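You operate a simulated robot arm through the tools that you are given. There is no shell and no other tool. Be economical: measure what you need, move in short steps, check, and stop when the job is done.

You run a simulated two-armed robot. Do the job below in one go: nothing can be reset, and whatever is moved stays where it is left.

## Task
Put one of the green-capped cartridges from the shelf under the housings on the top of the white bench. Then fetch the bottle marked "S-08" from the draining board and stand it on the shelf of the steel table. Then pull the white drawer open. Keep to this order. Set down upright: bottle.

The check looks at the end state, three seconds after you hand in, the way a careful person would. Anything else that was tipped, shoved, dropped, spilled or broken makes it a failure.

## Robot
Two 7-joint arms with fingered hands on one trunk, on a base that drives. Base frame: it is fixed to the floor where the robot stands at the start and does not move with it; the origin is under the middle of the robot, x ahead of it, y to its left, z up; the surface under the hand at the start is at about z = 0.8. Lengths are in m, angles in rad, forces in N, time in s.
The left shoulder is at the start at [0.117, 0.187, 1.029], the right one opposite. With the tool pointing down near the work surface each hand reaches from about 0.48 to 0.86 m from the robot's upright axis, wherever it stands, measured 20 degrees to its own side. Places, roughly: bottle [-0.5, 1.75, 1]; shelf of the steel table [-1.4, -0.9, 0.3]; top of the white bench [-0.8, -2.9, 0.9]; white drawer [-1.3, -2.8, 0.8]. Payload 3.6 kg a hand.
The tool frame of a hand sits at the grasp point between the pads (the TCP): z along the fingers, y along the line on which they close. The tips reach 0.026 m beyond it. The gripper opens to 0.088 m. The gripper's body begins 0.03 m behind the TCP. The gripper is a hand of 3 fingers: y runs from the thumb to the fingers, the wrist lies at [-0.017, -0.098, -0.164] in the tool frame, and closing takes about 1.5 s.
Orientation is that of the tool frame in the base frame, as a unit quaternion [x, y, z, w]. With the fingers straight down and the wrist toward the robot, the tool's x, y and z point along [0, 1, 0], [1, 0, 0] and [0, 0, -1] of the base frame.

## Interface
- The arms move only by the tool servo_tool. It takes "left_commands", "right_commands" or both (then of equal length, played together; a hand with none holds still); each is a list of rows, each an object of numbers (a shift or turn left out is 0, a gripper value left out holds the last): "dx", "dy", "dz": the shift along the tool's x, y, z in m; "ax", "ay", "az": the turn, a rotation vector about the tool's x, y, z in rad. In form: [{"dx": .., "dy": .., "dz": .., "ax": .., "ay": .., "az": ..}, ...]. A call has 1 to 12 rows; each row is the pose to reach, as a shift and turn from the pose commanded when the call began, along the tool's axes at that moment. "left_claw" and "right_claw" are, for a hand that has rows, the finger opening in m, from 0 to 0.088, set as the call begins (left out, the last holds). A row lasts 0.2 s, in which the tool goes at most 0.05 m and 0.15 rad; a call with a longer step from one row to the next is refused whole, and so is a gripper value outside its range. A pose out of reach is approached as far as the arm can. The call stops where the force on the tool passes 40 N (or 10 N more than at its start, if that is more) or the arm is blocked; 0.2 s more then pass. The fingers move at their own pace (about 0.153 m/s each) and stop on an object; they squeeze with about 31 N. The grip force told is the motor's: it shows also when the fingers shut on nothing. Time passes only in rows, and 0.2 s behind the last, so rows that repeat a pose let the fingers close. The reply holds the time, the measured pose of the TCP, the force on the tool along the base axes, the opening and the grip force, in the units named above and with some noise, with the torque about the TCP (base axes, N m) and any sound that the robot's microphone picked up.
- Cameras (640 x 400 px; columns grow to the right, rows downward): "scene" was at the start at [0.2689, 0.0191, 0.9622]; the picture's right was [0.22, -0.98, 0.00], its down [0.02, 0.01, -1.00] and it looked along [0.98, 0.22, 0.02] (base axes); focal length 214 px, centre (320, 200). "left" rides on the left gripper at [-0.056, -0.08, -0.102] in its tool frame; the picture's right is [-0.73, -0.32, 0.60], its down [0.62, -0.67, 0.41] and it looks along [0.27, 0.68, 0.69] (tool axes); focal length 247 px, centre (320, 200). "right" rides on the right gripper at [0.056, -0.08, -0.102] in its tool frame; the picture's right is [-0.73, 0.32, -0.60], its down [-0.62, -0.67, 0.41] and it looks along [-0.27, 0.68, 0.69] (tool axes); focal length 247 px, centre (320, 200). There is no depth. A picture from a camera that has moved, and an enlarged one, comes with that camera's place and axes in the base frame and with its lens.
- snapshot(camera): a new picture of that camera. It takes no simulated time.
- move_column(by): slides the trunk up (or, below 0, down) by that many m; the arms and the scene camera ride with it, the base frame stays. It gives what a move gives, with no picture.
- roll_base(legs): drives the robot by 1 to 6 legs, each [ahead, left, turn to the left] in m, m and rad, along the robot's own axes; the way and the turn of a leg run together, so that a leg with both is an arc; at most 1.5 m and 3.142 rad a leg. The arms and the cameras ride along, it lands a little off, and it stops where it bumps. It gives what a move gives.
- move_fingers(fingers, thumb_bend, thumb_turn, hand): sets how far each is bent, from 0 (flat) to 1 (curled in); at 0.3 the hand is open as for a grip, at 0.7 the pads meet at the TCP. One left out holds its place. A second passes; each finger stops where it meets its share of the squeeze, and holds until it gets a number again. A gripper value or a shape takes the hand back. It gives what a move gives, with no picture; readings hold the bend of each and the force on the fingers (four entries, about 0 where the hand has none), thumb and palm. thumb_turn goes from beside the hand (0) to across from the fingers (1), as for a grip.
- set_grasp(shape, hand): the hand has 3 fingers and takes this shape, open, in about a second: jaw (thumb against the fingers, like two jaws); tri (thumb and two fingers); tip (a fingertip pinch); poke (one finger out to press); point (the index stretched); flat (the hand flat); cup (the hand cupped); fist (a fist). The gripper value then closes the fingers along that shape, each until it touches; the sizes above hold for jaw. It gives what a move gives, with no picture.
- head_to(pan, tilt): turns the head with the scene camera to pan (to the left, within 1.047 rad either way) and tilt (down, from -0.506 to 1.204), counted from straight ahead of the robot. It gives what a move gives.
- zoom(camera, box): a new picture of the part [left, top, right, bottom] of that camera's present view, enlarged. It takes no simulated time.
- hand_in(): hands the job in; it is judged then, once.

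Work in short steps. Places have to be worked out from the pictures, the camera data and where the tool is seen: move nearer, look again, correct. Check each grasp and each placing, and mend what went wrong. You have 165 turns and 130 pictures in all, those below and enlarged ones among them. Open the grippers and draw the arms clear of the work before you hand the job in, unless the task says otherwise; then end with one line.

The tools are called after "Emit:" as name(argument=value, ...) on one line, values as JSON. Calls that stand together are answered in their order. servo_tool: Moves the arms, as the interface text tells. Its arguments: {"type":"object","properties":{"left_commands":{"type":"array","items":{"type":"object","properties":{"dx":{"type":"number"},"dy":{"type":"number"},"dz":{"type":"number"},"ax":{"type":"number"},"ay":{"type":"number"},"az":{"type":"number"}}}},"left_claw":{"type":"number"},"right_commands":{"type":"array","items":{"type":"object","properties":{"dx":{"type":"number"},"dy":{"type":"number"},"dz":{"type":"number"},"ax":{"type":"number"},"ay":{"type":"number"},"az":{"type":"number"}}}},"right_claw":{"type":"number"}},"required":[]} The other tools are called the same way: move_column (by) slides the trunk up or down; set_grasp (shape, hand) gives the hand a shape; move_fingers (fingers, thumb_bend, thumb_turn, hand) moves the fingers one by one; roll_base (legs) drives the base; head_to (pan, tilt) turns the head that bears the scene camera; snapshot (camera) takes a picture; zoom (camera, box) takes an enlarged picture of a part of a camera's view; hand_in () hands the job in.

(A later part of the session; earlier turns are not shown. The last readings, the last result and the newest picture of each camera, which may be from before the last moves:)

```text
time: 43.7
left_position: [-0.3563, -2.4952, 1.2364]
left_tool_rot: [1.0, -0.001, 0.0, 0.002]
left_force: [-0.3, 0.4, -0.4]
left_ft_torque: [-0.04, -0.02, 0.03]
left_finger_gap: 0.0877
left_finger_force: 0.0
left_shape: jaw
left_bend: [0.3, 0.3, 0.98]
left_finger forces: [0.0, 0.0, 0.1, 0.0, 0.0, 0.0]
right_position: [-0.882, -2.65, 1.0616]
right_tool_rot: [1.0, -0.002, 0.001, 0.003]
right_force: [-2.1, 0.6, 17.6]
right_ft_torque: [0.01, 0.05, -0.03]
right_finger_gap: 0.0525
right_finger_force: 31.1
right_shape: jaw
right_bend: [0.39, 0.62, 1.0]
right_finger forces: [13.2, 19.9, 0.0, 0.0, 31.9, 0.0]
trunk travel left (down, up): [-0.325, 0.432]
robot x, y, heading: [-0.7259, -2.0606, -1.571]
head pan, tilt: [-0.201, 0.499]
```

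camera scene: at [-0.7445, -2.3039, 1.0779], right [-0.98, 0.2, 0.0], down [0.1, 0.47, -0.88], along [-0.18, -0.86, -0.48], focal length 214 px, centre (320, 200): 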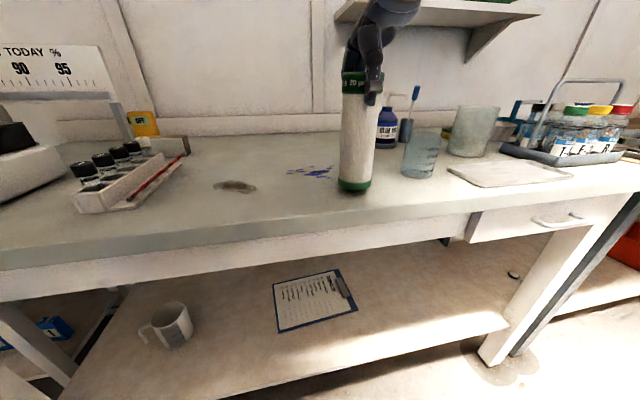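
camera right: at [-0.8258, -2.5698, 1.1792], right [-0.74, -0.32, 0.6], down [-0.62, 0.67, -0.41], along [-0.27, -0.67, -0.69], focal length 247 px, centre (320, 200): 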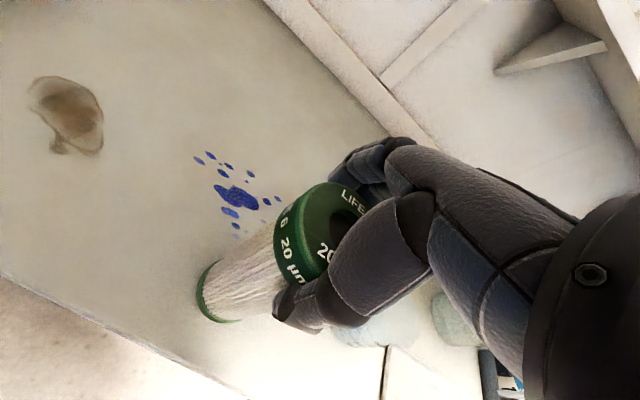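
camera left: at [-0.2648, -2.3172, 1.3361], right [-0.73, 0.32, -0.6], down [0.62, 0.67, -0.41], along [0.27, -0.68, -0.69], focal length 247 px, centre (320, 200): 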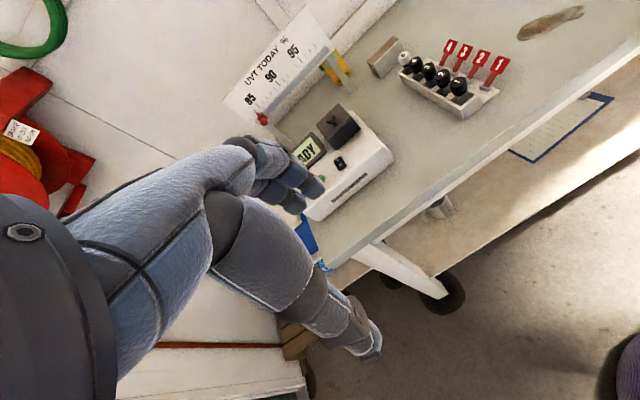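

Contact at TCP z≈1.061 (17.6 N). I relieve the push a little, then open.

Emit:
servo_tool(right_commands=[{"dz": -0.0045}, {"dz": -0.0045}])

Emit:
servo_tool(right_commands=[{}, {}, {}, {}, {}], right_claw=0.088)

Emit:
snapshot(camera="right")

Emit:
zoom(camera="scene", box=[290, 60, 450, 220])

```text
time: 44.3
left_position: [-0.3555, -2.4964, 1.2355]
left_tool_rot: [1.0, -0.001, 0.0, 0.0]
left_force: [0.4, 0.4, -0.4]
left_ft_torque: [-0.04, -0.02, 0.01]
left_finger_gap: 0.0878
left_finger_force: 0.0
left_shape: jaw
left_bend: [0.3, 0.3, 0.98]
left_finger forces: [0.0, 0.0, 0.0, 0.1, 0.0, 0.0]
right_position: [-0.8821, -2.6496, 1.0614]
right_tool_rot: [1.0, -0.001, 0.0, -0.002]
right_force: [-2.0, 0.1, 8.8]
right_ft_torque: [-0.15, 0.06, -0.02]
right_finger_gap: 0.0529
right_finger_force: 30.9
right_shape: jaw
right_bend: [0.39, 0.62, 1.0]
right_finger forces: [13.8, 20.1, 0.1, 0.1, 31.6, 0.0]
trunk travel left (down, up): [-0.325, 0.432]
robot x, y, heading: [-0.7247, -2.0601, -1.566]
head pan, tilt: [-0.201, 0.499]
```

```text
time: 45.5
left_position: [-0.3551, -2.496, 1.2349]
left_tool_rot: [1.0, -0.001, 0.0, 0.0]
left_force: [0.1, 0.8, 0.3]
left_ft_torque: [0.0, -0.01, 0.01]
left_finger_gap: 0.0877
left_finger_force: 0.1
left_shape: jaw
left_bend: [0.3, 0.3, 0.98]
left_finger forces: [0.0, 0.1, 0.0, 0.0, 0.0, 0.0]
right_position: [-0.8833, -2.652, 1.0625]
right_tool_rot: [1.0, -0.001, 0.0, 0.0]
right_force: [-0.6, 1.1, 0.7]
right_ft_torque: [-0.01, -0.01, -0.03]
right_finger_gap: 0.0878
right_finger_force: 0.1
right_shape: jaw
right_bend: [0.3, 0.3, 0.98]
right_finger forces: [0.0, 0.1, 0.0, 0.0, 0.1, 0.0]
trunk travel left (down, up): [-0.325, 0.432]
robot x, y, heading: [-0.7281, -2.0626, -1.576]
head pan, tilt: [-0.201, 0.499]
```

```text
102 pictures are left
camera right: at [-0.8268, -2.571, 1.1634], right [-0.74, -0.32, 0.6], down [-0.62, 0.67, -0.41], along [-0.27, -0.67, -0.69], focal length 247 px, centre (320, 200)
```

right: 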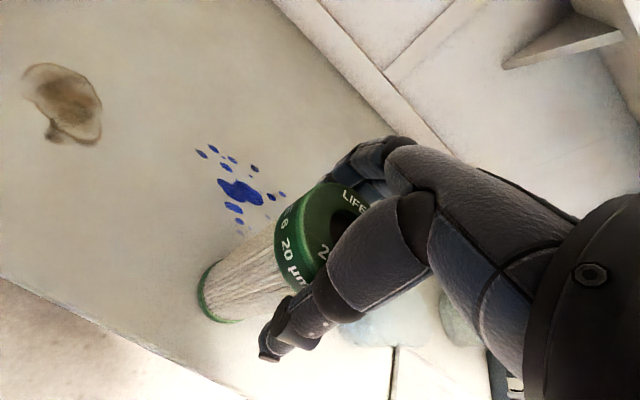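

```text
2.50 times, centred on (370, 140) of scene
camera zoom: at [-0.7447, -2.3038, 1.0779], right [-0.98, 0.2, 0.0], down [0.1, 0.47, -0.88], along [-0.18, -0.86, -0.48], focal length 536 px, centre (195, 350)
```

zoom: 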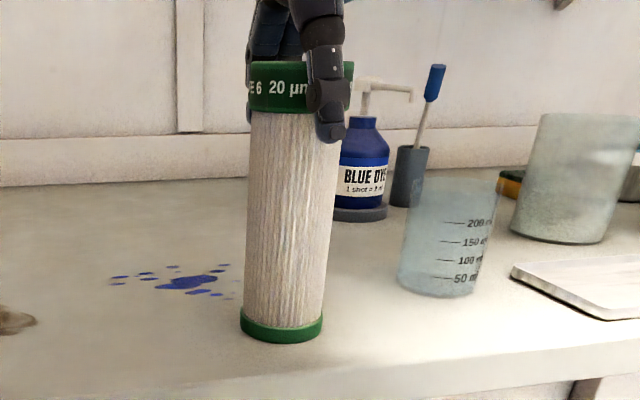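

The cartridge stands on its own. I rise straight up, retract toward the robot, and look at it.

Emit:
servo_tool(right_commands=[{"dz": -0.03}, {"dz": -0.065}, {"dz": -0.1}, {"dz": -0.135}, {"dz": -0.15, "dy": -0.04}, {"dz": -0.15, "dy": -0.08}, {"dz": -0.15, "dy": -0.12}, {"dz": -0.15, "dy": -0.16}, {"dz": -0.15, "dy": -0.16}])

Emit:
snapshot(camera="scene")

```text
time: 47.5
left_position: [-0.3558, -2.498, 1.2334]
left_tool_rot: [1.0, -0.001, 0.0, -0.001]
left_force: [0.2, -0.2, -0.3]
left_ft_torque: [-0.03, -0.01, -0.01]
left_finger_gap: 0.0876
left_finger_force: 0.1
left_shape: jaw
left_bend: [0.3, 0.3, 0.98]
left_finger forces: [0.0, 0.0, 0.0, 0.0, 0.0, 0.0]
right_position: [-0.8841, -2.4913, 1.2114]
right_tool_rot: [1.0, -0.001, 0.0, 0.0]
right_force: [0.6, 0.2, 0.5]
right_ft_torque: [-0.01, -0.01, 0.0]
right_finger_gap: 0.0878
right_finger_force: 0.0
right_shape: jaw
right_bend: [0.3, 0.3, 0.98]
right_finger forces: [0.1, 0.0, 0.0, 0.0, 0.0, 0.1]
trunk travel left (down, up): [-0.325, 0.432]
robot x, y, heading: [-0.7255, -2.0614, -1.571]
head pan, tilt: [-0.201, 0.499]
```

```text
100 pictures are left
camera scene: at [-0.7448, -2.304, 1.0778], right [-0.98, 0.2, 0.0], down [0.1, 0.47, -0.88], along [-0.18, -0.86, -0.48], focal length 214 px, centre (320, 200)
```

scene: 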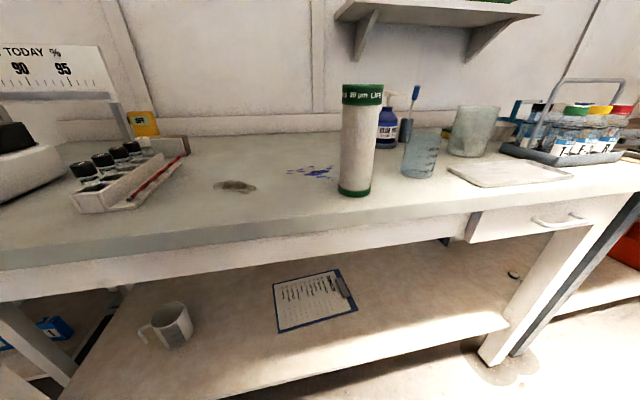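

The first job is done. The drawer handle seems at about (-1.28, -2.55, 0.84) for later. I back out the same way to the start area and turn to face +y.

Emit:
roll_base(legs=[[-0.3, 0, 0], [0, 0.43, 0], [-1.5, 0, 0], [-0.2, 0, 0], [0, 0, 1.57], [0, 0, 1.4]])

Emit:
head_to(pan=0.1, tilt=0.3)

Emit:
snapshot(camera="scene")

```text
time: 67.2
left_position: [-0.6176, 0.4192, 1.2351]
left_tool_rot: [0.082, 0.997, 0.0, -0.001]
left_force: [0.1, 1.1, -0.3]
left_ft_torque: [-0.01, -0.02, -0.01]
left_finger_gap: 0.0877
left_finger_force: 0.0
left_shape: jaw
left_bend: [0.3, 0.3, 0.98]
left_finger forces: [0.0, 0.1, 0.0, 0.0, 0.1, 0.0]
right_position: [-0.0983, 0.3292, 1.2104]
right_tool_rot: [0.081, 0.997, 0.0, -0.001]
right_force: [-0.3, -0.2, -0.3]
right_ft_torque: [0.0, 0.0, -0.01]
right_finger_gap: 0.0879
right_finger_force: 0.0
right_shape: jaw
right_bend: [0.3, 0.3, 0.98]
right_finger forces: [0.1, 0.0, 0.1, 0.1, 0.0, 0.0]
trunk travel left (down, up): [-0.325, 0.432]
robot x, y, heading: [-0.3256, -0.0716, 1.408]
head pan, tilt: [-0.201, 0.499]
```

```text
time: 68.0
left_position: [-0.6179, 0.4199, 1.2347]
left_tool_rot: [0.082, 0.997, 0.0, 0.0]
left_force: [0.4, -0.2, -0.7]
left_ft_torque: [0.04, 0.02, 0.01]
left_finger_gap: 0.0875
left_finger_force: 0.1
left_shape: jaw
left_bend: [0.3, 0.3, 0.98]
left_finger forces: [0.0, 0.0, 0.1, 0.1, 0.1, 0.1]
right_position: [-0.0986, 0.3301, 1.2115]
right_tool_rot: [0.082, 0.997, -0.001, -0.001]
right_force: [-0.7, -0.1, -0.3]
right_ft_torque: [-0.01, 0.03, -0.02]
right_finger_gap: 0.0878
right_finger_force: 0.1
right_shape: jaw
right_bend: [0.3, 0.3, 0.98]
right_finger forces: [0.0, 0.1, 0.0, 0.0, 0.0, 0.1]
trunk travel left (down, up): [-0.325, 0.432]
robot x, y, heading: [-0.3226, -0.0739, 1.403]
head pan, tilt: [0.099, 0.3]
```

```text
99 pictures are left
camera scene: at [-0.2909, 0.1725, 1.0963], right [1.0, -0.07, 0.0], down [-0.02, -0.3, -0.96], along [0.06, 0.95, -0.3], focal length 214 px, centre (320, 200)
```

scene: 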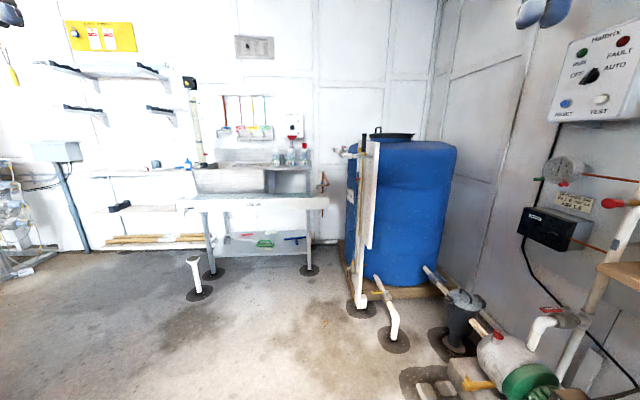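

Emit:
zoom(camera="scene", box=[160, 110, 350, 290])

```text
2.22 times, centred on (255, 200) of scene
camera zoom: at [-0.2909, 0.1725, 1.0963], right [1.0, -0.07, 0.0], down [-0.02, -0.3, -0.96], along [0.06, 0.95, -0.3], focal length 477 px, centre (464, 200)
```

zoom: 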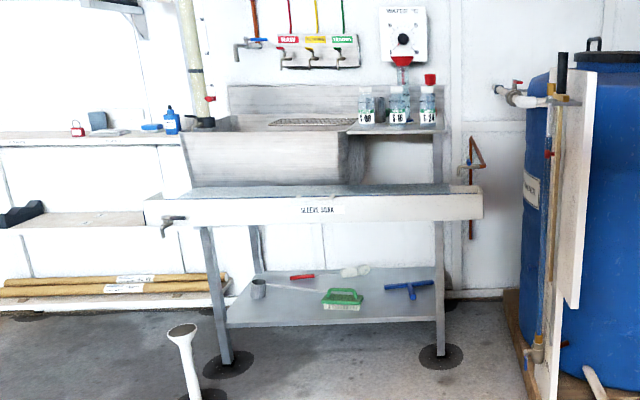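

The bottles stand on the draining board beside the sink, behind a trough. I drive nearer, to about (-0.5, 0.85).

Emit:
roll_base(legs=[[0, 0, 0.166], [0, 0.15, 0], [0.85, 0, 0]])

Emit:
head_to(pan=0.0, tilt=0.25)

Emit:
snapshot(camera="scene")

```text
time: 74.2
left_position: [-0.8306, 1.2312, 1.234]
left_tool_rot: [0.009, 1.0, 0.0, -0.001]
left_force: [0.6, 0.0, -0.7]
left_ft_torque: [-0.01, 0.0, -0.04]
left_finger_gap: 0.0875
left_finger_force: 0.1
left_shape: jaw
left_bend: [0.3, 0.3, 0.98]
left_finger forces: [0.0, 0.0, 0.0, 0.0, 0.0, 0.1]
right_position: [-0.3039, 1.2183, 1.2116]
right_tool_rot: [0.009, 1.0, -0.001, 0.0]
right_force: [0.1, -0.5, 0.0]
right_ft_torque: [0.02, -0.06, -0.01]
right_finger_gap: 0.0881
right_finger_force: 0.0
right_shape: jaw
right_bend: [0.3, 0.3, 0.98]
right_finger forces: [0.0, 0.1, 0.0, 0.1, 0.0, 0.0]
trunk travel left (down, up): [-0.325, 0.432]
robot x, y, heading: [-0.4647, 0.7892, 1.548]
head pan, tilt: [0.099, 0.3]
```

```text
time: 74.8
left_position: [-0.8305, 1.2305, 1.235]
left_tool_rot: [0.009, 1.0, 0.0, 0.001]
left_force: [0.2, 0.4, -0.7]
left_ft_torque: [-0.01, 0.0, 0.0]
left_finger_gap: 0.0876
left_finger_force: 0.0
left_shape: jaw
left_bend: [0.3, 0.3, 0.98]
left_finger forces: [0.0, 0.0, 0.0, 0.1, 0.0, 0.0]
right_position: [-0.3044, 1.2167, 1.2117]
right_tool_rot: [0.009, 1.0, -0.001, 0.0]
right_force: [-0.4, 0.0, 0.2]
right_ft_torque: [-0.04, -0.01, -0.02]
right_finger_gap: 0.0877
right_finger_force: 0.2
right_shape: jaw
right_bend: [0.3, 0.3, 0.98]
right_finger forces: [0.1, 0.0, 0.0, 0.0, 0.0, 0.1]
trunk travel left (down, up): [-0.325, 0.432]
robot x, y, heading: [-0.4671, 0.785, 1.551]
head pan, tilt: [0.0, 0.25]
```

```text
97 pictures are left
camera scene: at [-0.4623, 1.0341, 1.101], right [1.0, -0.02, 0.0], down [0.0, -0.25, -0.97], along [0.02, 0.97, -0.25], focal length 214 px, centre (320, 200)
```

scene: 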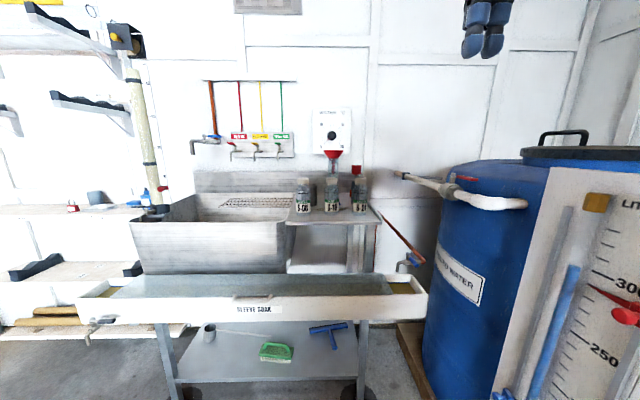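

Emit:
zoom(camera="scene", box=[260, 140, 420, 240])

```text
4.00 times, centred on (340, 190) of scene
camera zoom: at [-0.4623, 1.0341, 1.101], right [1.0, -0.02, 0.0], down [0.0, -0.25, -0.97], along [0.02, 0.97, -0.25], focal length 858 px, centre (240, 240)
```

zoom: 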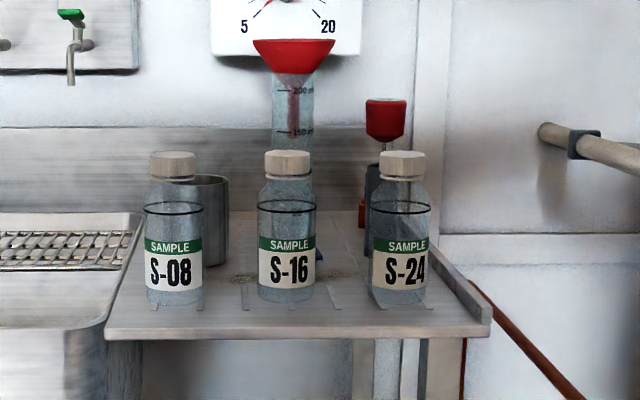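

S-08 is the leftmost bottle, at about (-0.50, 1.72), base z≈0.88, ~0.05 wide, with S-16 0.1 m to its right. I'll take it from the side with the left hand (thumb left, fingers right, tool pitched 45° down); first reorient the hand in free space.

Emit:
servo_tool(left_commands=[{"ax": -0.0511, "ay": 0.0511, "az": 0.1235}, {"ax": -0.1023, "ay": 0.1023, "az": 0.247}, {"ax": -0.1534, "ay": 0.1534, "az": 0.3705}, {"ax": -0.2046, "ay": 0.2046, "az": 0.494}, {"ax": -0.2557, "ay": 0.2557, "az": 0.6175}, {"ax": -0.3069, "ay": 0.3069, "az": 0.741}, {"ax": -0.358, "ay": 0.358, "az": 0.8645}, {"ax": -0.4092, "ay": 0.4092, "az": 0.988}, {"ax": -0.4603, "ay": 0.4603, "az": 1.1115}, {"ax": -0.5115, "ay": 0.5115, "az": 1.235}, {"ax": -0.5626, "ay": 0.5626, "az": 1.3585}, {"ax": -0.6138, "ay": 0.6138, "az": 1.482}])

Emit:
snapshot(camera="left")

```text
time: 77.4
left_position: [-0.8315, 1.2321, 1.234]
left_tool_rot: [0.66, 0.647, 0.273, -0.268]
left_force: [0.2, -0.2, -1.0]
left_ft_torque: [0.04, -0.04, 0.02]
left_finger_gap: 0.0879
left_finger_force: 0.0
left_shape: jaw
left_bend: [0.3, 0.3, 0.98]
left_finger forces: [0.0, 0.1, 0.1, 0.0, 0.1, 0.0]
right_position: [-0.3045, 1.2181, 1.2106]
right_tool_rot: [0.008, 1.0, 0.0, 0.0]
right_force: [0.6, 0.8, 0.0]
right_ft_torque: [0.01, -0.01, -0.01]
right_finger_gap: 0.0878
right_finger_force: 0.1
right_shape: jaw
right_bend: [0.3, 0.3, 0.98]
right_finger forces: [0.0, 0.1, 0.0, 0.0, 0.1, 0.0]
trunk travel left (down, up): [-0.325, 0.432]
robot x, y, heading: [-0.4645, 0.792, 1.554]
head pan, tilt: [0.0, 0.25]
```

```text
95 pictures are left
camera left: at [-0.9145, 1.1216, 1.2664], right [-0.32, -0.09, -0.94], down [-0.65, 0.74, 0.15], along [0.69, 0.66, -0.3], focal length 247 px, centre (320, 200)
```

left: 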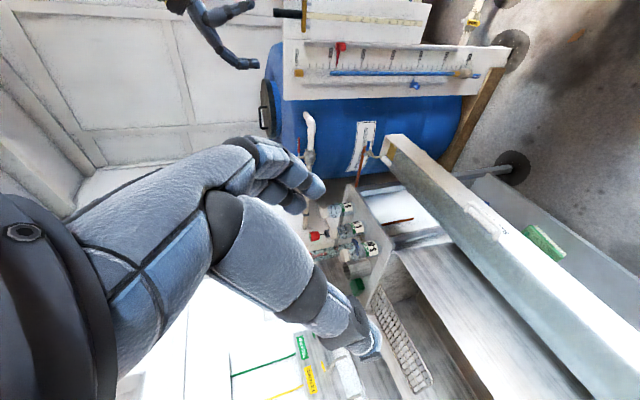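

Orientation reached. Now drive 0.27 m closer and inspect.

Emit:
roll_base(legs=[[0.27, 0, 0.017]])

Emit:
head_to(pan=0.0, tilt=0.45)

Emit:
snapshot(camera="scene")

```text
time: 79.3
left_position: [-0.8393, 1.4891, 1.2336]
left_tool_rot: [0.651, 0.656, 0.269, -0.271]
left_force: [-0.1, 0.5, -0.7]
left_ft_torque: [-0.01, 0.04, -0.01]
left_finger_gap: 0.0876
left_finger_force: 0.0
left_shape: jaw
left_bend: [0.3, 0.3, 0.98]
left_finger forces: [0.1, 0.0, 0.0, 0.0, 0.0, 0.0]
right_position: [-0.3122, 1.4888, 1.2105]
right_tool_rot: [-0.003, 1.0, -0.001, 0.0]
right_force: [-0.3, 0.8, 0.1]
right_ft_torque: [0.02, 0.03, -0.01]
right_finger_gap: 0.0879
right_finger_force: 0.0
right_shape: jaw
right_bend: [0.3, 0.3, 0.98]
right_finger forces: [0.0, 0.0, 0.0, 0.2, 0.0, 0.1]
trunk travel left (down, up): [-0.325, 0.432]
robot x, y, heading: [-0.465, 1.0567, 1.573]
head pan, tilt: [0.0, 0.25]
```

```text
time: 80.1
left_position: [-0.8397, 1.4891, 1.2342]
left_tool_rot: [0.652, 0.655, 0.27, -0.271]
left_force: [-0.4, -0.3, -0.1]
left_ft_torque: [0.01, 0.02, -0.01]
left_finger_gap: 0.0878
left_finger_force: 0.1
left_shape: jaw
left_bend: [0.3, 0.3, 0.98]
left_finger forces: [0.0, 0.0, 0.0, 0.1, 0.1, 0.0]
right_position: [-0.3114, 1.4876, 1.2109]
right_tool_rot: [-0.003, 1.0, 0.0, 0.0]
right_force: [0.3, 1.3, 0.7]
right_ft_torque: [-0.05, -0.03, -0.02]
right_finger_gap: 0.0878
right_finger_force: 0.0
right_shape: jaw
right_bend: [0.3, 0.3, 0.98]
right_finger forces: [0.1, 0.0, 0.1, 0.0, 0.0, 0.1]
trunk travel left (down, up): [-0.325, 0.432]
robot x, y, heading: [-0.4662, 1.0569, 1.574]
head pan, tilt: [0.0, 0.45]
```

```text
94 pictures are left
camera scene: at [-0.466, 1.2989, 1.0825], right [1.0, 0.0, 0.0], down [0.0, -0.43, -0.9], along [0.0, 0.9, -0.43], focal length 214 px, centre (320, 200)
```

scene: 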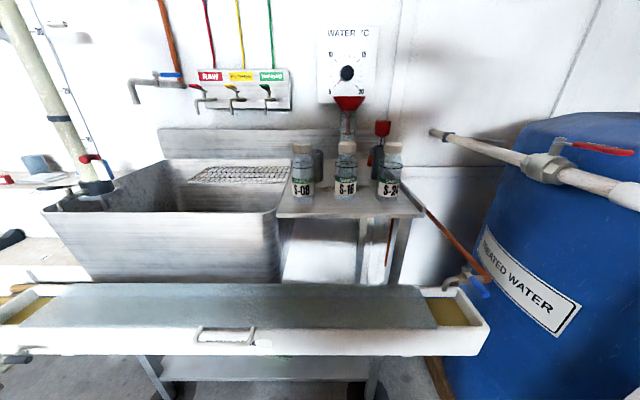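

Emit:
zoom(camera="scene", box=[260, 120, 420, 220])

```text
4.00 times, centred on (340, 170) of scene
camera zoom: at [-0.466, 1.2989, 1.0825], right [1.0, 0.0, 0.0], down [0.0, -0.43, -0.9], along [0.0, 0.9, -0.43], focal length 858 px, centre (240, 320)
```

zoom: 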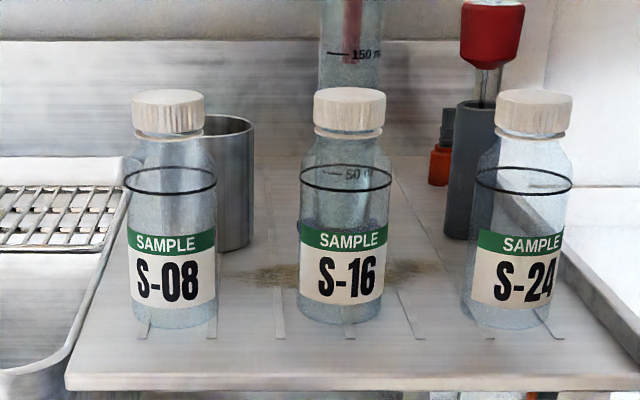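

S-08 centre works out to (-0.506, 1.79), base z 0.853, top 0.988, diameter ~0.053. I move the left hand to a pre-grasp along its approach line and open to 0.08.

Emit:
servo_tool(left_commands=[{"dy": 0.045}, {"dy": 0.09}, {"dy": 0.135, "dz": 0.02}, {"dy": 0.175, "dz": 0.045}, {"dy": 0.21, "dz": 0.075}, {"dy": 0.245, "dz": 0.11}, {"dy": 0.275, "dz": 0.145}, {"dy": 0.305, "dz": 0.18}, {"dx": -0.005, "dy": 0.325, "dz": 0.215}, {"dx": -0.013, "dy": 0.333, "dz": 0.25}, {"dx": -0.013, "dy": 0.333, "dz": 0.25}], left_claw=0.084)

Emit:
snapshot(camera="scene")

Emit:
snapshot(camera="left")

```text
time: 82.5
left_position: [-0.5066, 1.6604, 1.0475]
left_tool_rot: [0.651, 0.655, 0.27, -0.271]
left_force: [0.4, 0.7, 0.4]
left_ft_torque: [0.02, -0.02, 0.01]
left_finger_gap: 0.0839
left_finger_force: 0.0
left_shape: jaw
left_bend: [0.3, 0.31, 0.98]
left_finger forces: [0.0, 0.0, 0.0, 0.0, 0.0, 0.0]
right_position: [-0.3117, 1.4872, 1.212]
right_tool_rot: [-0.002, 1.0, 0.0, 0.0]
right_force: [-0.7, 0.5, -0.1]
right_ft_torque: [0.02, 0.02, -0.02]
right_finger_gap: 0.0877
right_finger_force: 0.0
right_shape: jaw
right_bend: [0.3, 0.3, 0.98]
right_finger forces: [0.0, 0.0, 0.0, 0.0, 0.0, 0.0]
trunk travel left (down, up): [-0.325, 0.432]
robot x, y, heading: [-0.4631, 1.0489, 1.581]
head pan, tilt: [0.0, 0.45]
```

```text
92 pictures are left
camera scene: at [-0.466, 1.2988, 1.0825], right [1.0, 0.0, 0.0], down [0.0, -0.44, -0.9], along [0.0, 0.9, -0.44], focal length 214 px, centre (320, 200)
```

scene: 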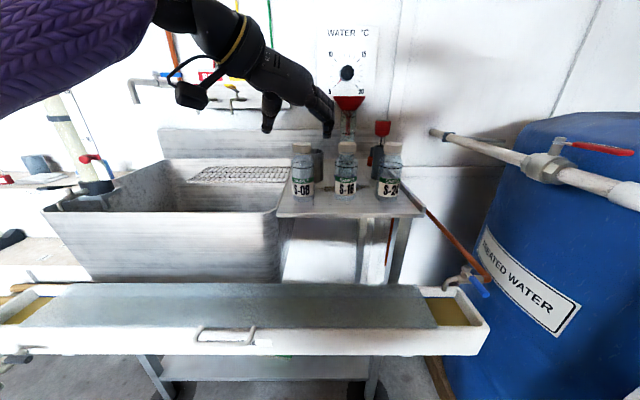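

```text
91 pictures are left
camera left: at [-0.5869, 1.549, 1.0794], right [-0.32, -0.1, -0.94], down [-0.67, 0.73, 0.15], along [0.67, 0.68, -0.3], focal length 247 px, centre (320, 200)
```

left: 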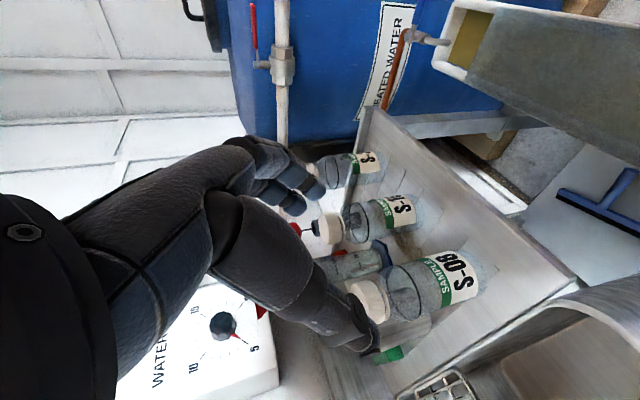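

The hand is lined up; the left camera puts the bottle at about (-0.508, 1.765). I flatten the pitch to 30° so the palm clears the cap, and come to a point 0.1 m before the bottle.

Emit:
servo_tool(left_commands=[{"ay": 0.13}, {"ay": 0.26}, {"ay": 0.26, "dx": -0.02, "dz": 0.03, "dy": -0.0015}, {"ay": 0.26, "dx": -0.0456, "dz": 0.051, "dy": -0.0015}, {"ay": 0.26, "dx": -0.0456, "dz": 0.071, "dy": -0.0015}, {"ay": 0.26, "dx": -0.0456, "dz": 0.071, "dy": -0.0015}])

Emit:
snapshot(camera="left")

Emit:
zoom(camera="scene", box=[240, 90, 420, 220])

```text
time: 83.9
left_position: [-0.5094, 1.6756, 0.9652]
left_tool_rot: [0.612, 0.614, 0.351, -0.354]
left_force: [-0.4, 0.6, 0.9]
left_ft_torque: [-0.02, 0.03, -0.02]
left_finger_gap: 0.0847
left_finger_force: 0.1
left_shape: jaw
left_bend: [0.3, 0.31, 0.98]
left_finger forces: [0.0, 0.0, 0.0, 0.0, 0.0, 0.0]
right_position: [-0.3106, 1.4872, 1.2116]
right_tool_rot: [-0.003, 1.0, 0.0, 0.0]
right_force: [0.6, -0.4, 0.0]
right_ft_torque: [0.0, 0.03, -0.01]
right_finger_gap: 0.0879
right_finger_force: 0.0
right_shape: jaw
right_bend: [0.3, 0.3, 0.98]
right_finger forces: [0.0, 0.0, 0.1, 0.1, 0.1, 0.0]
trunk travel left (down, up): [-0.325, 0.432]
robot x, y, heading: [-0.4661, 1.052, 1.576]
head pan, tilt: [0.0, 0.45]
```

```text
90 pictures are left
camera left: at [-0.5891, 1.5593, 0.9677], right [-0.32, 0.15, -0.94], down [-0.67, 0.66, 0.33], along [0.67, 0.73, -0.11], focal length 247 px, centre (320, 200)
```

left: 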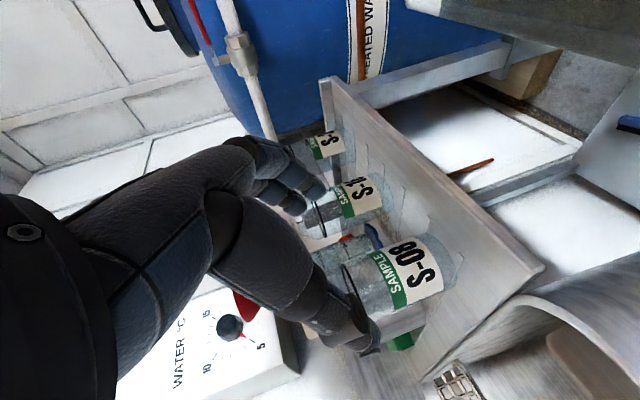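

```text
3.08 times, centred on (330, 155) of scene
camera zoom: at [-0.4661, 1.2988, 1.0825], right [1.0, 0.0, 0.0], down [0.0, -0.44, -0.9], along [0.0, 0.9, -0.44], focal length 660 px, centre (289, 338)
```

zoom: 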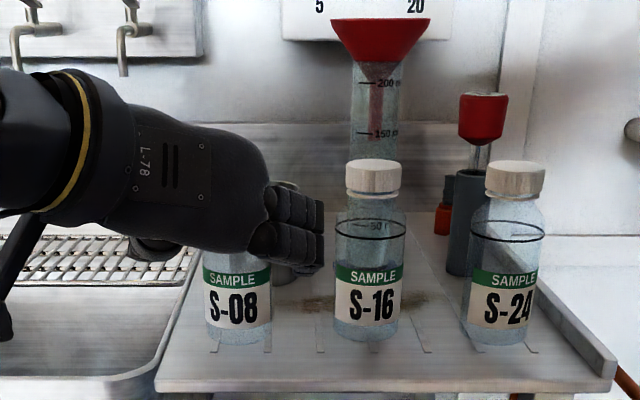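

Approach line looks right (bottle ≈(-0.51, 1.775)). I narrow the opening a bit to stay off S-16 and advance 0.06 m.

Emit:
servo_tool(left_commands=[{}, {"dz": 0.02}, {"dz": 0.04}, {"dz": 0.06}, {"dz": 0.06}], left_claw=0.076)

Emit:
snapshot(camera="left")

Emit:
zoom(camera="scene", box=[240, 90, 420, 220])

```text
time: 85.1
left_position: [-0.5092, 1.7277, 0.9352]
left_tool_rot: [0.611, 0.614, 0.353, -0.354]
left_force: [0.7, 0.1, 0.0]
left_ft_torque: [0.0, -0.01, 0.02]
left_finger_gap: 0.0762
left_finger_force: 0.1
left_shape: jaw
left_bend: [0.31, 0.38, 0.98]
left_finger forces: [0.0, 0.0, 0.1, 0.1, 0.0, 0.1]
right_position: [-0.3107, 1.4873, 1.2114]
right_tool_rot: [-0.002, 1.0, 0.0, 0.0]
right_force: [-0.2, 0.3, 0.4]
right_ft_torque: [0.04, 0.01, 0.03]
right_finger_gap: 0.0878
right_finger_force: 0.1
right_shape: jaw
right_bend: [0.3, 0.3, 0.98]
right_finger forces: [0.0, 0.1, 0.0, 0.0, 0.0, 0.0]
trunk travel left (down, up): [-0.325, 0.432]
robot x, y, heading: [-0.4691, 1.0523, 1.577]
head pan, tilt: [0.0, 0.45]
```

```text
88 pictures are left
camera left: at [-0.5895, 1.6117, 0.9372], right [-0.32, 0.15, -0.94], down [-0.67, 0.66, 0.33], along [0.67, 0.73, -0.11], focal length 247 px, centre (320, 200)
```

left: 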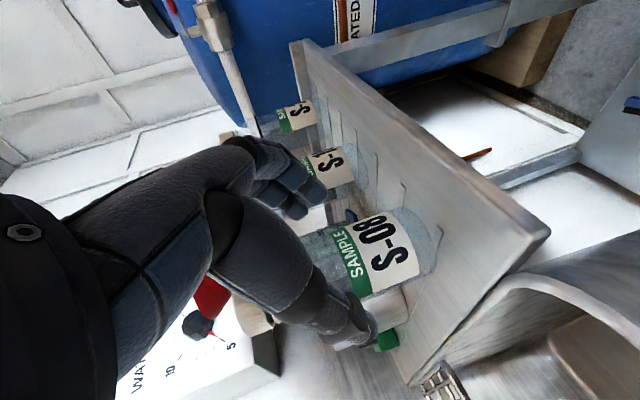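

```text
3.08 times, centred on (330, 155) of scene
camera zoom: at [-0.4661, 1.2988, 1.0824], right [1.0, 0.0, 0.0], down [0.0, -0.44, -0.9], along [0.0, 0.9, -0.44], focal length 660 px, centre (289, 338)
```

zoom: 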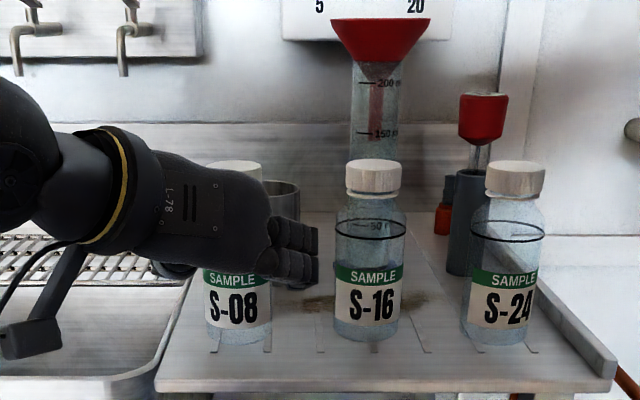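

Fingers are entering the gap beside S-16 as planned. I advance the last 0.045 m.

Emit:
servo_tool(left_commands=[{"dz": 0.015}, {"dz": 0.03}, {"dz": 0.045}, {"dz": 0.045}])

Emit:
snapshot(camera="left")

Emit:
zoom(camera="scene", box=[240, 90, 420, 220])

```text
time: 86.1
left_position: [-0.5098, 1.7662, 0.9148]
left_tool_rot: [0.611, 0.615, 0.352, -0.354]
left_force: [1.0, -0.3, 0.7]
left_ft_torque: [0.04, -0.01, 0.03]
left_finger_gap: 0.0764
left_finger_force: 0.0
left_shape: jaw
left_bend: [0.31, 0.38, 0.98]
left_finger forces: [0.1, 0.0, 0.1, 0.0, 0.0, 0.1]
right_position: [-0.311, 1.4874, 1.2113]
right_tool_rot: [-0.002, 1.0, 0.0, 0.0]
right_force: [0.1, 0.4, -0.1]
right_ft_torque: [0.02, -0.01, 0.0]
right_finger_gap: 0.088
right_finger_force: 0.0
right_shape: jaw
right_bend: [0.3, 0.3, 0.98]
right_finger forces: [0.0, 0.1, 0.0, 0.1, 0.1, 0.1]
trunk travel left (down, up): [-0.325, 0.432]
robot x, y, heading: [-0.4684, 1.0536, 1.575]
head pan, tilt: [0.0, 0.45]
```

```text
86 pictures are left
camera left: at [-0.5898, 1.6496, 0.9164], right [-0.32, 0.15, -0.94], down [-0.67, 0.66, 0.33], along [0.67, 0.73, -0.11], focal length 247 px, centre (320, 200)
```

left: 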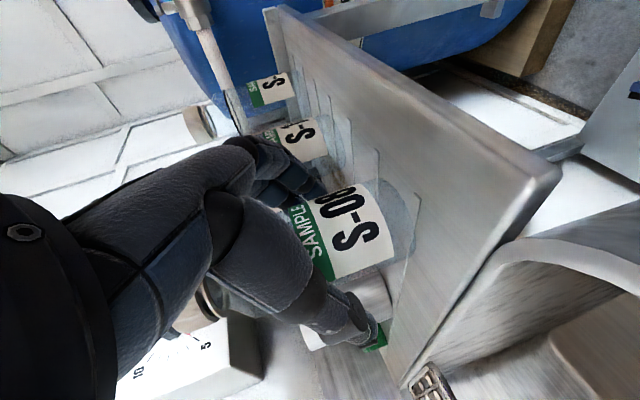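

```text
3.08 times, centred on (330, 155) of scene
camera zoom: at [-0.4661, 1.2989, 1.0824], right [1.0, 0.0, 0.0], down [0.0, -0.44, -0.9], along [0.0, 0.9, -0.44], focal length 660 px, centre (289, 338)
```

zoom: 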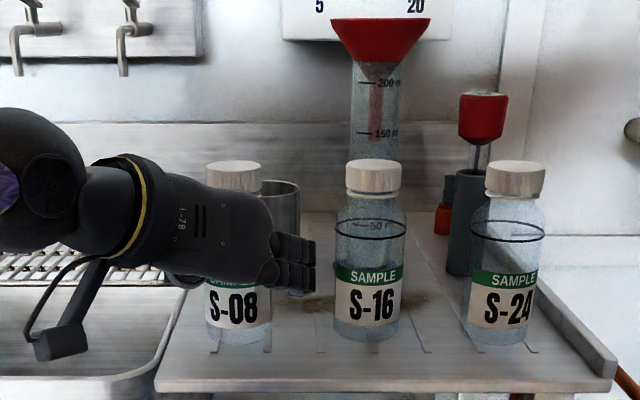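

The base is at about y=1.79, so I shift 12 mm further forward, then close gently.

Emit:
servo_tool(left_commands=[{"dx": 0.006, "dz": 0.0104}, {"dx": 0.006, "dz": 0.0104}])

Emit:
servo_tool(left_commands=[{}, {}, {}, {}, {}, {}, {}, {}], left_claw=0.03)

Emit:
snapshot(camera="left")

Emit:
zoom(camera="scene", box=[240, 90, 420, 220])

```text
time: 86.7
left_position: [-0.5098, 1.778, 0.9137]
left_tool_rot: [0.611, 0.614, 0.352, -0.355]
left_force: [0.5, -0.1, -0.2]
left_ft_torque: [-0.04, 0.0, 0.04]
left_finger_gap: 0.0763
left_finger_force: 0.1
left_shape: jaw
left_bend: [0.31, 0.38, 0.98]
left_finger forces: [0.1, 0.0, 0.1, 0.0, 0.0, 0.1]
right_position: [-0.3111, 1.4879, 1.2121]
right_tool_rot: [-0.003, 1.0, 0.0, 0.0]
right_force: [-0.4, -0.8, -0.3]
right_ft_torque: [0.0, 0.02, 0.04]
right_finger_gap: 0.0882
right_finger_force: 0.0
right_shape: jaw
right_bend: [0.3, 0.3, 0.98]
right_finger forces: [0.0, 0.0, 0.0, 0.0, 0.0, 0.0]
trunk travel left (down, up): [-0.325, 0.432]
robot x, y, heading: [-0.4638, 1.0536, 1.577]
head pan, tilt: [0.0, 0.45]
```

```text
time: 88.5
left_position: [-0.5101, 1.7793, 0.9147]
left_tool_rot: [0.611, 0.614, 0.353, -0.353]
left_force: [0.7, 0.5, 3.2]
left_ft_torque: [0.01, -0.13, 0.0]
left_finger_gap: 0.0264
left_finger_force: 30.6
left_shape: jaw
left_bend: [0.62, 0.72, 1.0]
left_finger forces: [34.7, 3.7, 0.1, 0.0, 36.7, 0.0]
right_position: [-0.312, 1.4873, 1.2118]
right_tool_rot: [-0.004, 1.0, 0.0, 0.0]
right_force: [-0.9, -0.7, 0.0]
right_ft_torque: [0.01, -0.01, 0.01]
right_finger_gap: 0.088
right_finger_force: 0.1
right_shape: jaw
right_bend: [0.3, 0.3, 0.98]
right_finger forces: [0.0, 0.0, 0.0, 0.0, 0.1, 0.1]
trunk travel left (down, up): [-0.325, 0.432]
robot x, y, heading: [-0.4652, 1.0519, 1.577]
head pan, tilt: [0.0, 0.45]
```

```text
84 pictures are left
camera left: at [-0.5896, 1.662, 0.9165], right [-0.32, 0.15, -0.94], down [-0.67, 0.66, 0.33], along [0.67, 0.73, -0.11], focal length 247 px, centre (320, 200)
```

left: 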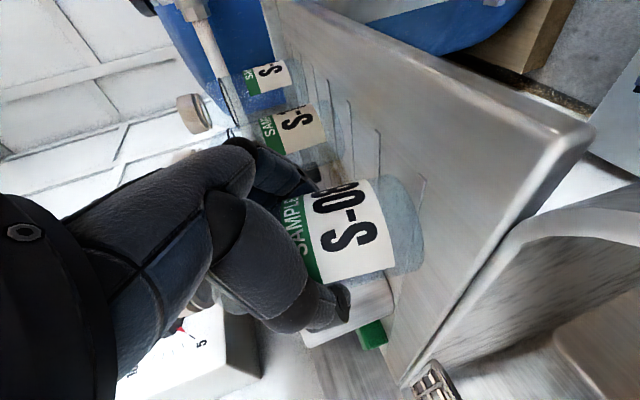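

```text
3.08 times, centred on (330, 155) of scene
camera zoom: at [-0.4658, 1.2988, 1.0825], right [1.0, 0.0, 0.0], down [0.0, -0.44, -0.9], along [0.0, 0.9, -0.44], focal length 660 px, centre (289, 338)
```

zoom: 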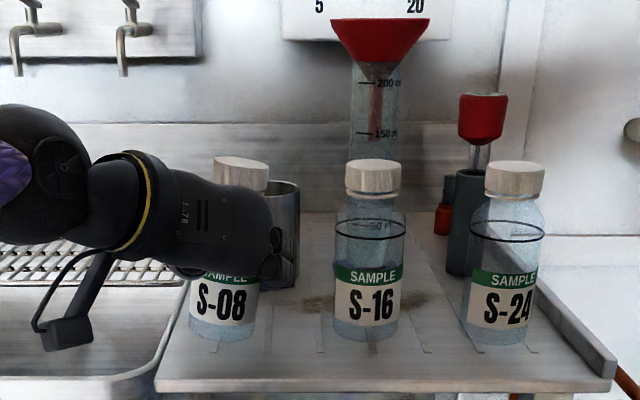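

The grip caught only the front chord of the bottle and tilted it slightly. I open gradually to let it settle, then look.

Emit:
servo_tool(left_commands=[{}, {}], left_claw=0.042)

Emit:
servo_tool(left_commands=[{}, {}, {}], left_claw=0.076)

Emit:
snapshot(camera="left")

Emit:
zoom(camera="scene", box=[240, 90, 420, 220])

```text
time: 89.1
left_position: [-0.5091, 1.7783, 0.9123]
left_tool_rot: [0.612, 0.614, 0.351, -0.354]
left_force: [-0.7, -0.6, -0.4]
left_ft_torque: [0.02, 0.0, -0.01]
left_finger_gap: 0.0419
left_finger_force: 0.1
left_shape: jaw
left_bend: [0.44, 0.69, 1.0]
left_finger forces: [0.0, 0.0, 0.1, 0.1, 0.1, 0.1]
right_position: [-0.3109, 1.487, 1.2112]
right_tool_rot: [-0.003, 1.0, 0.0, 0.0]
right_force: [0.7, -0.4, -0.4]
right_ft_torque: [-0.01, 0.01, 0.0]
right_finger_gap: 0.0877
right_finger_force: 0.0
right_shape: jaw
right_bend: [0.3, 0.3, 0.98]
right_finger forces: [0.0, 0.0, 0.1, 0.0, 0.1, 0.0]
trunk travel left (down, up): [-0.325, 0.432]
robot x, y, heading: [-0.465, 1.0569, 1.577]
head pan, tilt: [0.0, 0.45]
```

```text
time: 89.9
left_position: [-0.5087, 1.7777, 0.914]
left_tool_rot: [0.612, 0.614, 0.351, -0.354]
left_force: [0.7, -0.6, -0.4]
left_ft_torque: [0.01, -0.02, 0.01]
left_finger_gap: 0.0757
left_finger_force: 0.0
left_shape: jaw
left_bend: [0.32, 0.39, 0.98]
left_finger forces: [0.0, 0.0, 0.0, 0.0, 0.0, 0.0]
right_position: [-0.3128, 1.4868, 1.2118]
right_tool_rot: [-0.002, 1.0, 0.0, 0.001]
right_force: [0.2, 0.8, 0.1]
right_ft_torque: [0.0, 0.01, 0.01]
right_finger_gap: 0.0878
right_finger_force: 0.1
right_shape: jaw
right_bend: [0.3, 0.3, 0.98]
right_finger forces: [0.0, 0.1, 0.0, 0.1, 0.0, 0.0]
trunk travel left (down, up): [-0.325, 0.432]
robot x, y, heading: [-0.4692, 1.0554, 1.573]
head pan, tilt: [0.0, 0.45]
```

```text
82 pictures are left
camera left: at [-0.5898, 1.6621, 0.9161], right [-0.32, 0.15, -0.94], down [-0.67, 0.67, 0.33], along [0.67, 0.73, -0.11], focal length 247 px, centre (320, 200)
```

left: 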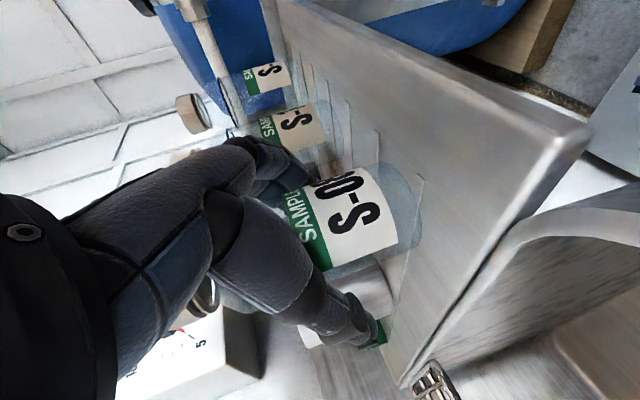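

```text
3.08 times, centred on (330, 155) of scene
camera zoom: at [-0.4659, 1.299, 1.0824], right [1.0, 0.0, 0.0], down [0.0, -0.44, -0.9], along [0.0, 0.9, -0.44], focal length 660 px, centre (289, 338)
```

zoom: 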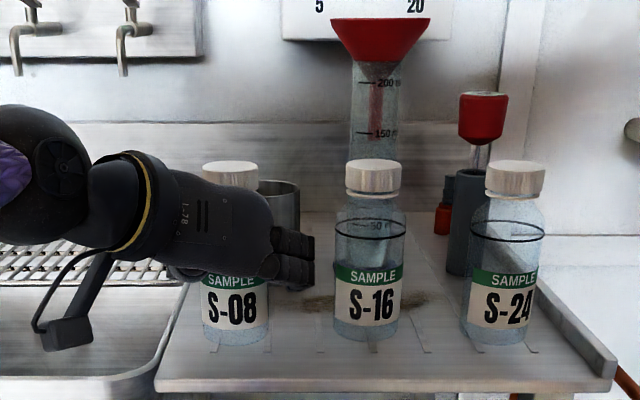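

The bottle stands upright again. The horizontal jaw line suits it poorly at this pitch, so I'll withdraw the left hand along its approach line and use the right hand top-down on the cap, which worked for the cartridge.

Emit:
servo_tool(left_commands=[{"dz": -0.03}, {"dz": -0.06}, {"dz": -0.1}, {"dz": -0.14}, {"dz": -0.16, "dy": -0.04}, {"dz": -0.17, "dy": -0.085}, {"dz": -0.18, "dy": -0.13}, {"dz": -0.19, "dy": -0.175}, {"dz": -0.2, "dy": -0.22}, {"dz": -0.21, "dy": -0.265}, {"dz": -0.21, "dy": -0.265}], left_claw=0.084)

Emit:
zoom(camera="scene", box=[240, 110, 420, 230])

Emit:
snapshot(camera="right")

```text
time: 92.3
left_position: [-0.7759, 1.5952, 1.0201]
left_tool_rot: [0.611, 0.614, 0.352, -0.354]
left_force: [0.8, 0.2, -0.4]
left_ft_torque: [0.01, -0.03, 0.01]
left_finger_gap: 0.0842
left_finger_force: 0.2
left_shape: jaw
left_bend: [0.3, 0.3, 0.98]
left_finger forces: [0.0, 0.0, 0.0, 0.0, 0.0, 0.0]
right_position: [-0.3115, 1.4874, 1.211]
right_tool_rot: [-0.002, 1.0, -0.001, 0.0]
right_force: [0.3, 0.4, 0.3]
right_ft_torque: [0.03, 0.04, -0.01]
right_finger_gap: 0.0879
right_finger_force: 0.0
right_shape: jaw
right_bend: [0.3, 0.3, 0.98]
right_finger forces: [0.0, 0.0, 0.0, 0.0, 0.0, 0.0]
trunk travel left (down, up): [-0.325, 0.432]
robot x, y, heading: [-0.464, 1.058, 1.578]
head pan, tilt: [0.0, 0.45]
```

```text
3.33 times, centred on (330, 170) of scene
camera zoom: at [-0.4657, 1.2992, 1.0823], right [1.0, 0.0, 0.0], down [0.0, -0.44, -0.9], along [0.0, 0.9, -0.44], focal length 715 px, centre (287, 300)
```

zoom: 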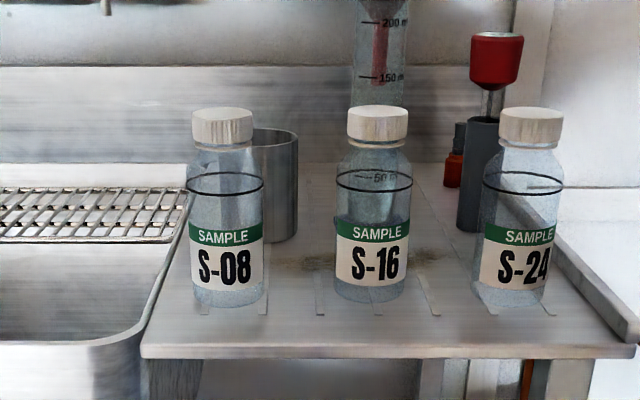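

```text
79 pictures are left
camera right: at [-0.3678, 1.4081, 1.313], right [0.73, 0.32, 0.6], down [0.63, -0.66, -0.41], along [0.26, 0.68, -0.69], focal length 247 px, centre (320, 200)
```

right: 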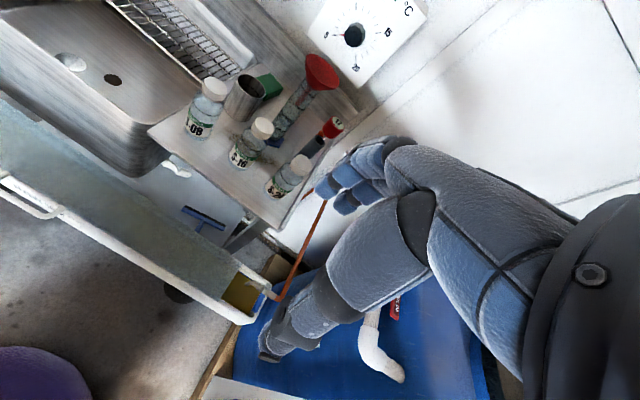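

Cap triangulates to (-0.51, 1.767, top 0.989). I bring the right hand above it at z≈1.10 and verify.

Emit:
servo_tool(right_commands=[{"dx": 0.025, "dy": 0.035}, {"dx": 0.05, "dy": 0.07}, {"dx": 0.075, "dy": 0.105}, {"dx": 0.1, "dy": 0.14, "dz": 0.01}, {"dx": 0.125, "dy": 0.175, "dz": 0.03}, {"dx": 0.15, "dy": 0.21, "dz": 0.05}, {"dx": 0.175, "dy": 0.245, "dz": 0.07}, {"dx": 0.1985, "dy": 0.28, "dz": 0.09}, {"dx": 0.1985, "dy": 0.28, "dz": 0.105}, {"dx": 0.1985, "dy": 0.28, "dz": 0.105}])

Emit:
snapshot(camera="right")

Emit:
zoom(camera="scene", box=[240, 90, 420, 220])

```text
time: 94.5
left_position: [-0.7747, 1.5954, 1.019]
left_tool_rot: [0.612, 0.614, 0.351, -0.353]
left_force: [-0.2, -0.6, 0.3]
left_ft_torque: [0.0, 0.04, 0.03]
left_finger_gap: 0.084
left_finger_force: 0.0
left_shape: jaw
left_bend: [0.3, 0.3, 0.98]
left_finger forces: [0.0, 0.0, 0.1, 0.1, 0.1, 0.0]
right_position: [-0.4974, 1.7466, 1.108]
right_tool_rot: [-0.002, 1.0, 0.0, 0.0]
right_force: [-1.2, 0.2, 0.4]
right_ft_torque: [0.0, 0.03, -0.01]
right_finger_gap: 0.088
right_finger_force: 0.2
right_shape: jaw
right_bend: [0.3, 0.3, 0.98]
right_finger forces: [0.1, 0.0, 0.0, 0.0, 0.0, 0.0]
right hand out of reach, approached as far as the arm can: row 8, 9, 10
trunk travel left (down, up): [-0.325, 0.432]
robot x, y, heading: [-0.4677, 1.0535, 1.57]
head pan, tilt: [0.0, 0.45]
```

```text
78 pictures are left
camera right: at [-0.5538, 1.6672, 1.21], right [0.73, 0.32, 0.6], down [0.63, -0.66, -0.41], along [0.26, 0.68, -0.69], focal length 247 px, centre (320, 200)
```

right: 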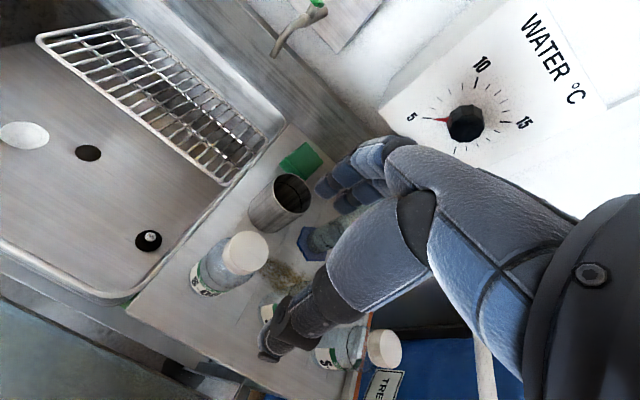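

```text
3.08 times, centred on (330, 155) of scene
camera zoom: at [-0.4653, 1.2993, 1.0823], right [1.0, 0.0, 0.0], down [0.0, -0.44, -0.9], along [0.0, 0.9, -0.44], focal length 660 px, centre (289, 338)
```

zoom: 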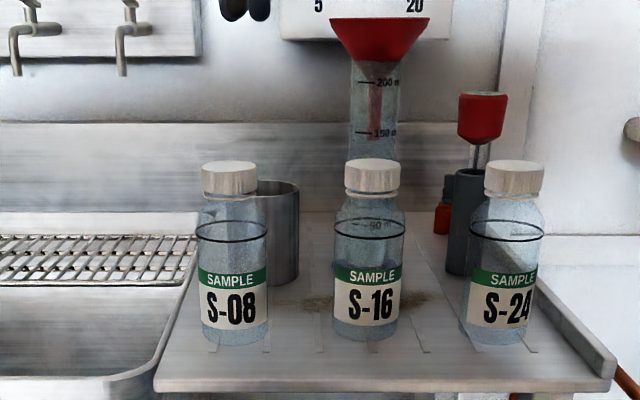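

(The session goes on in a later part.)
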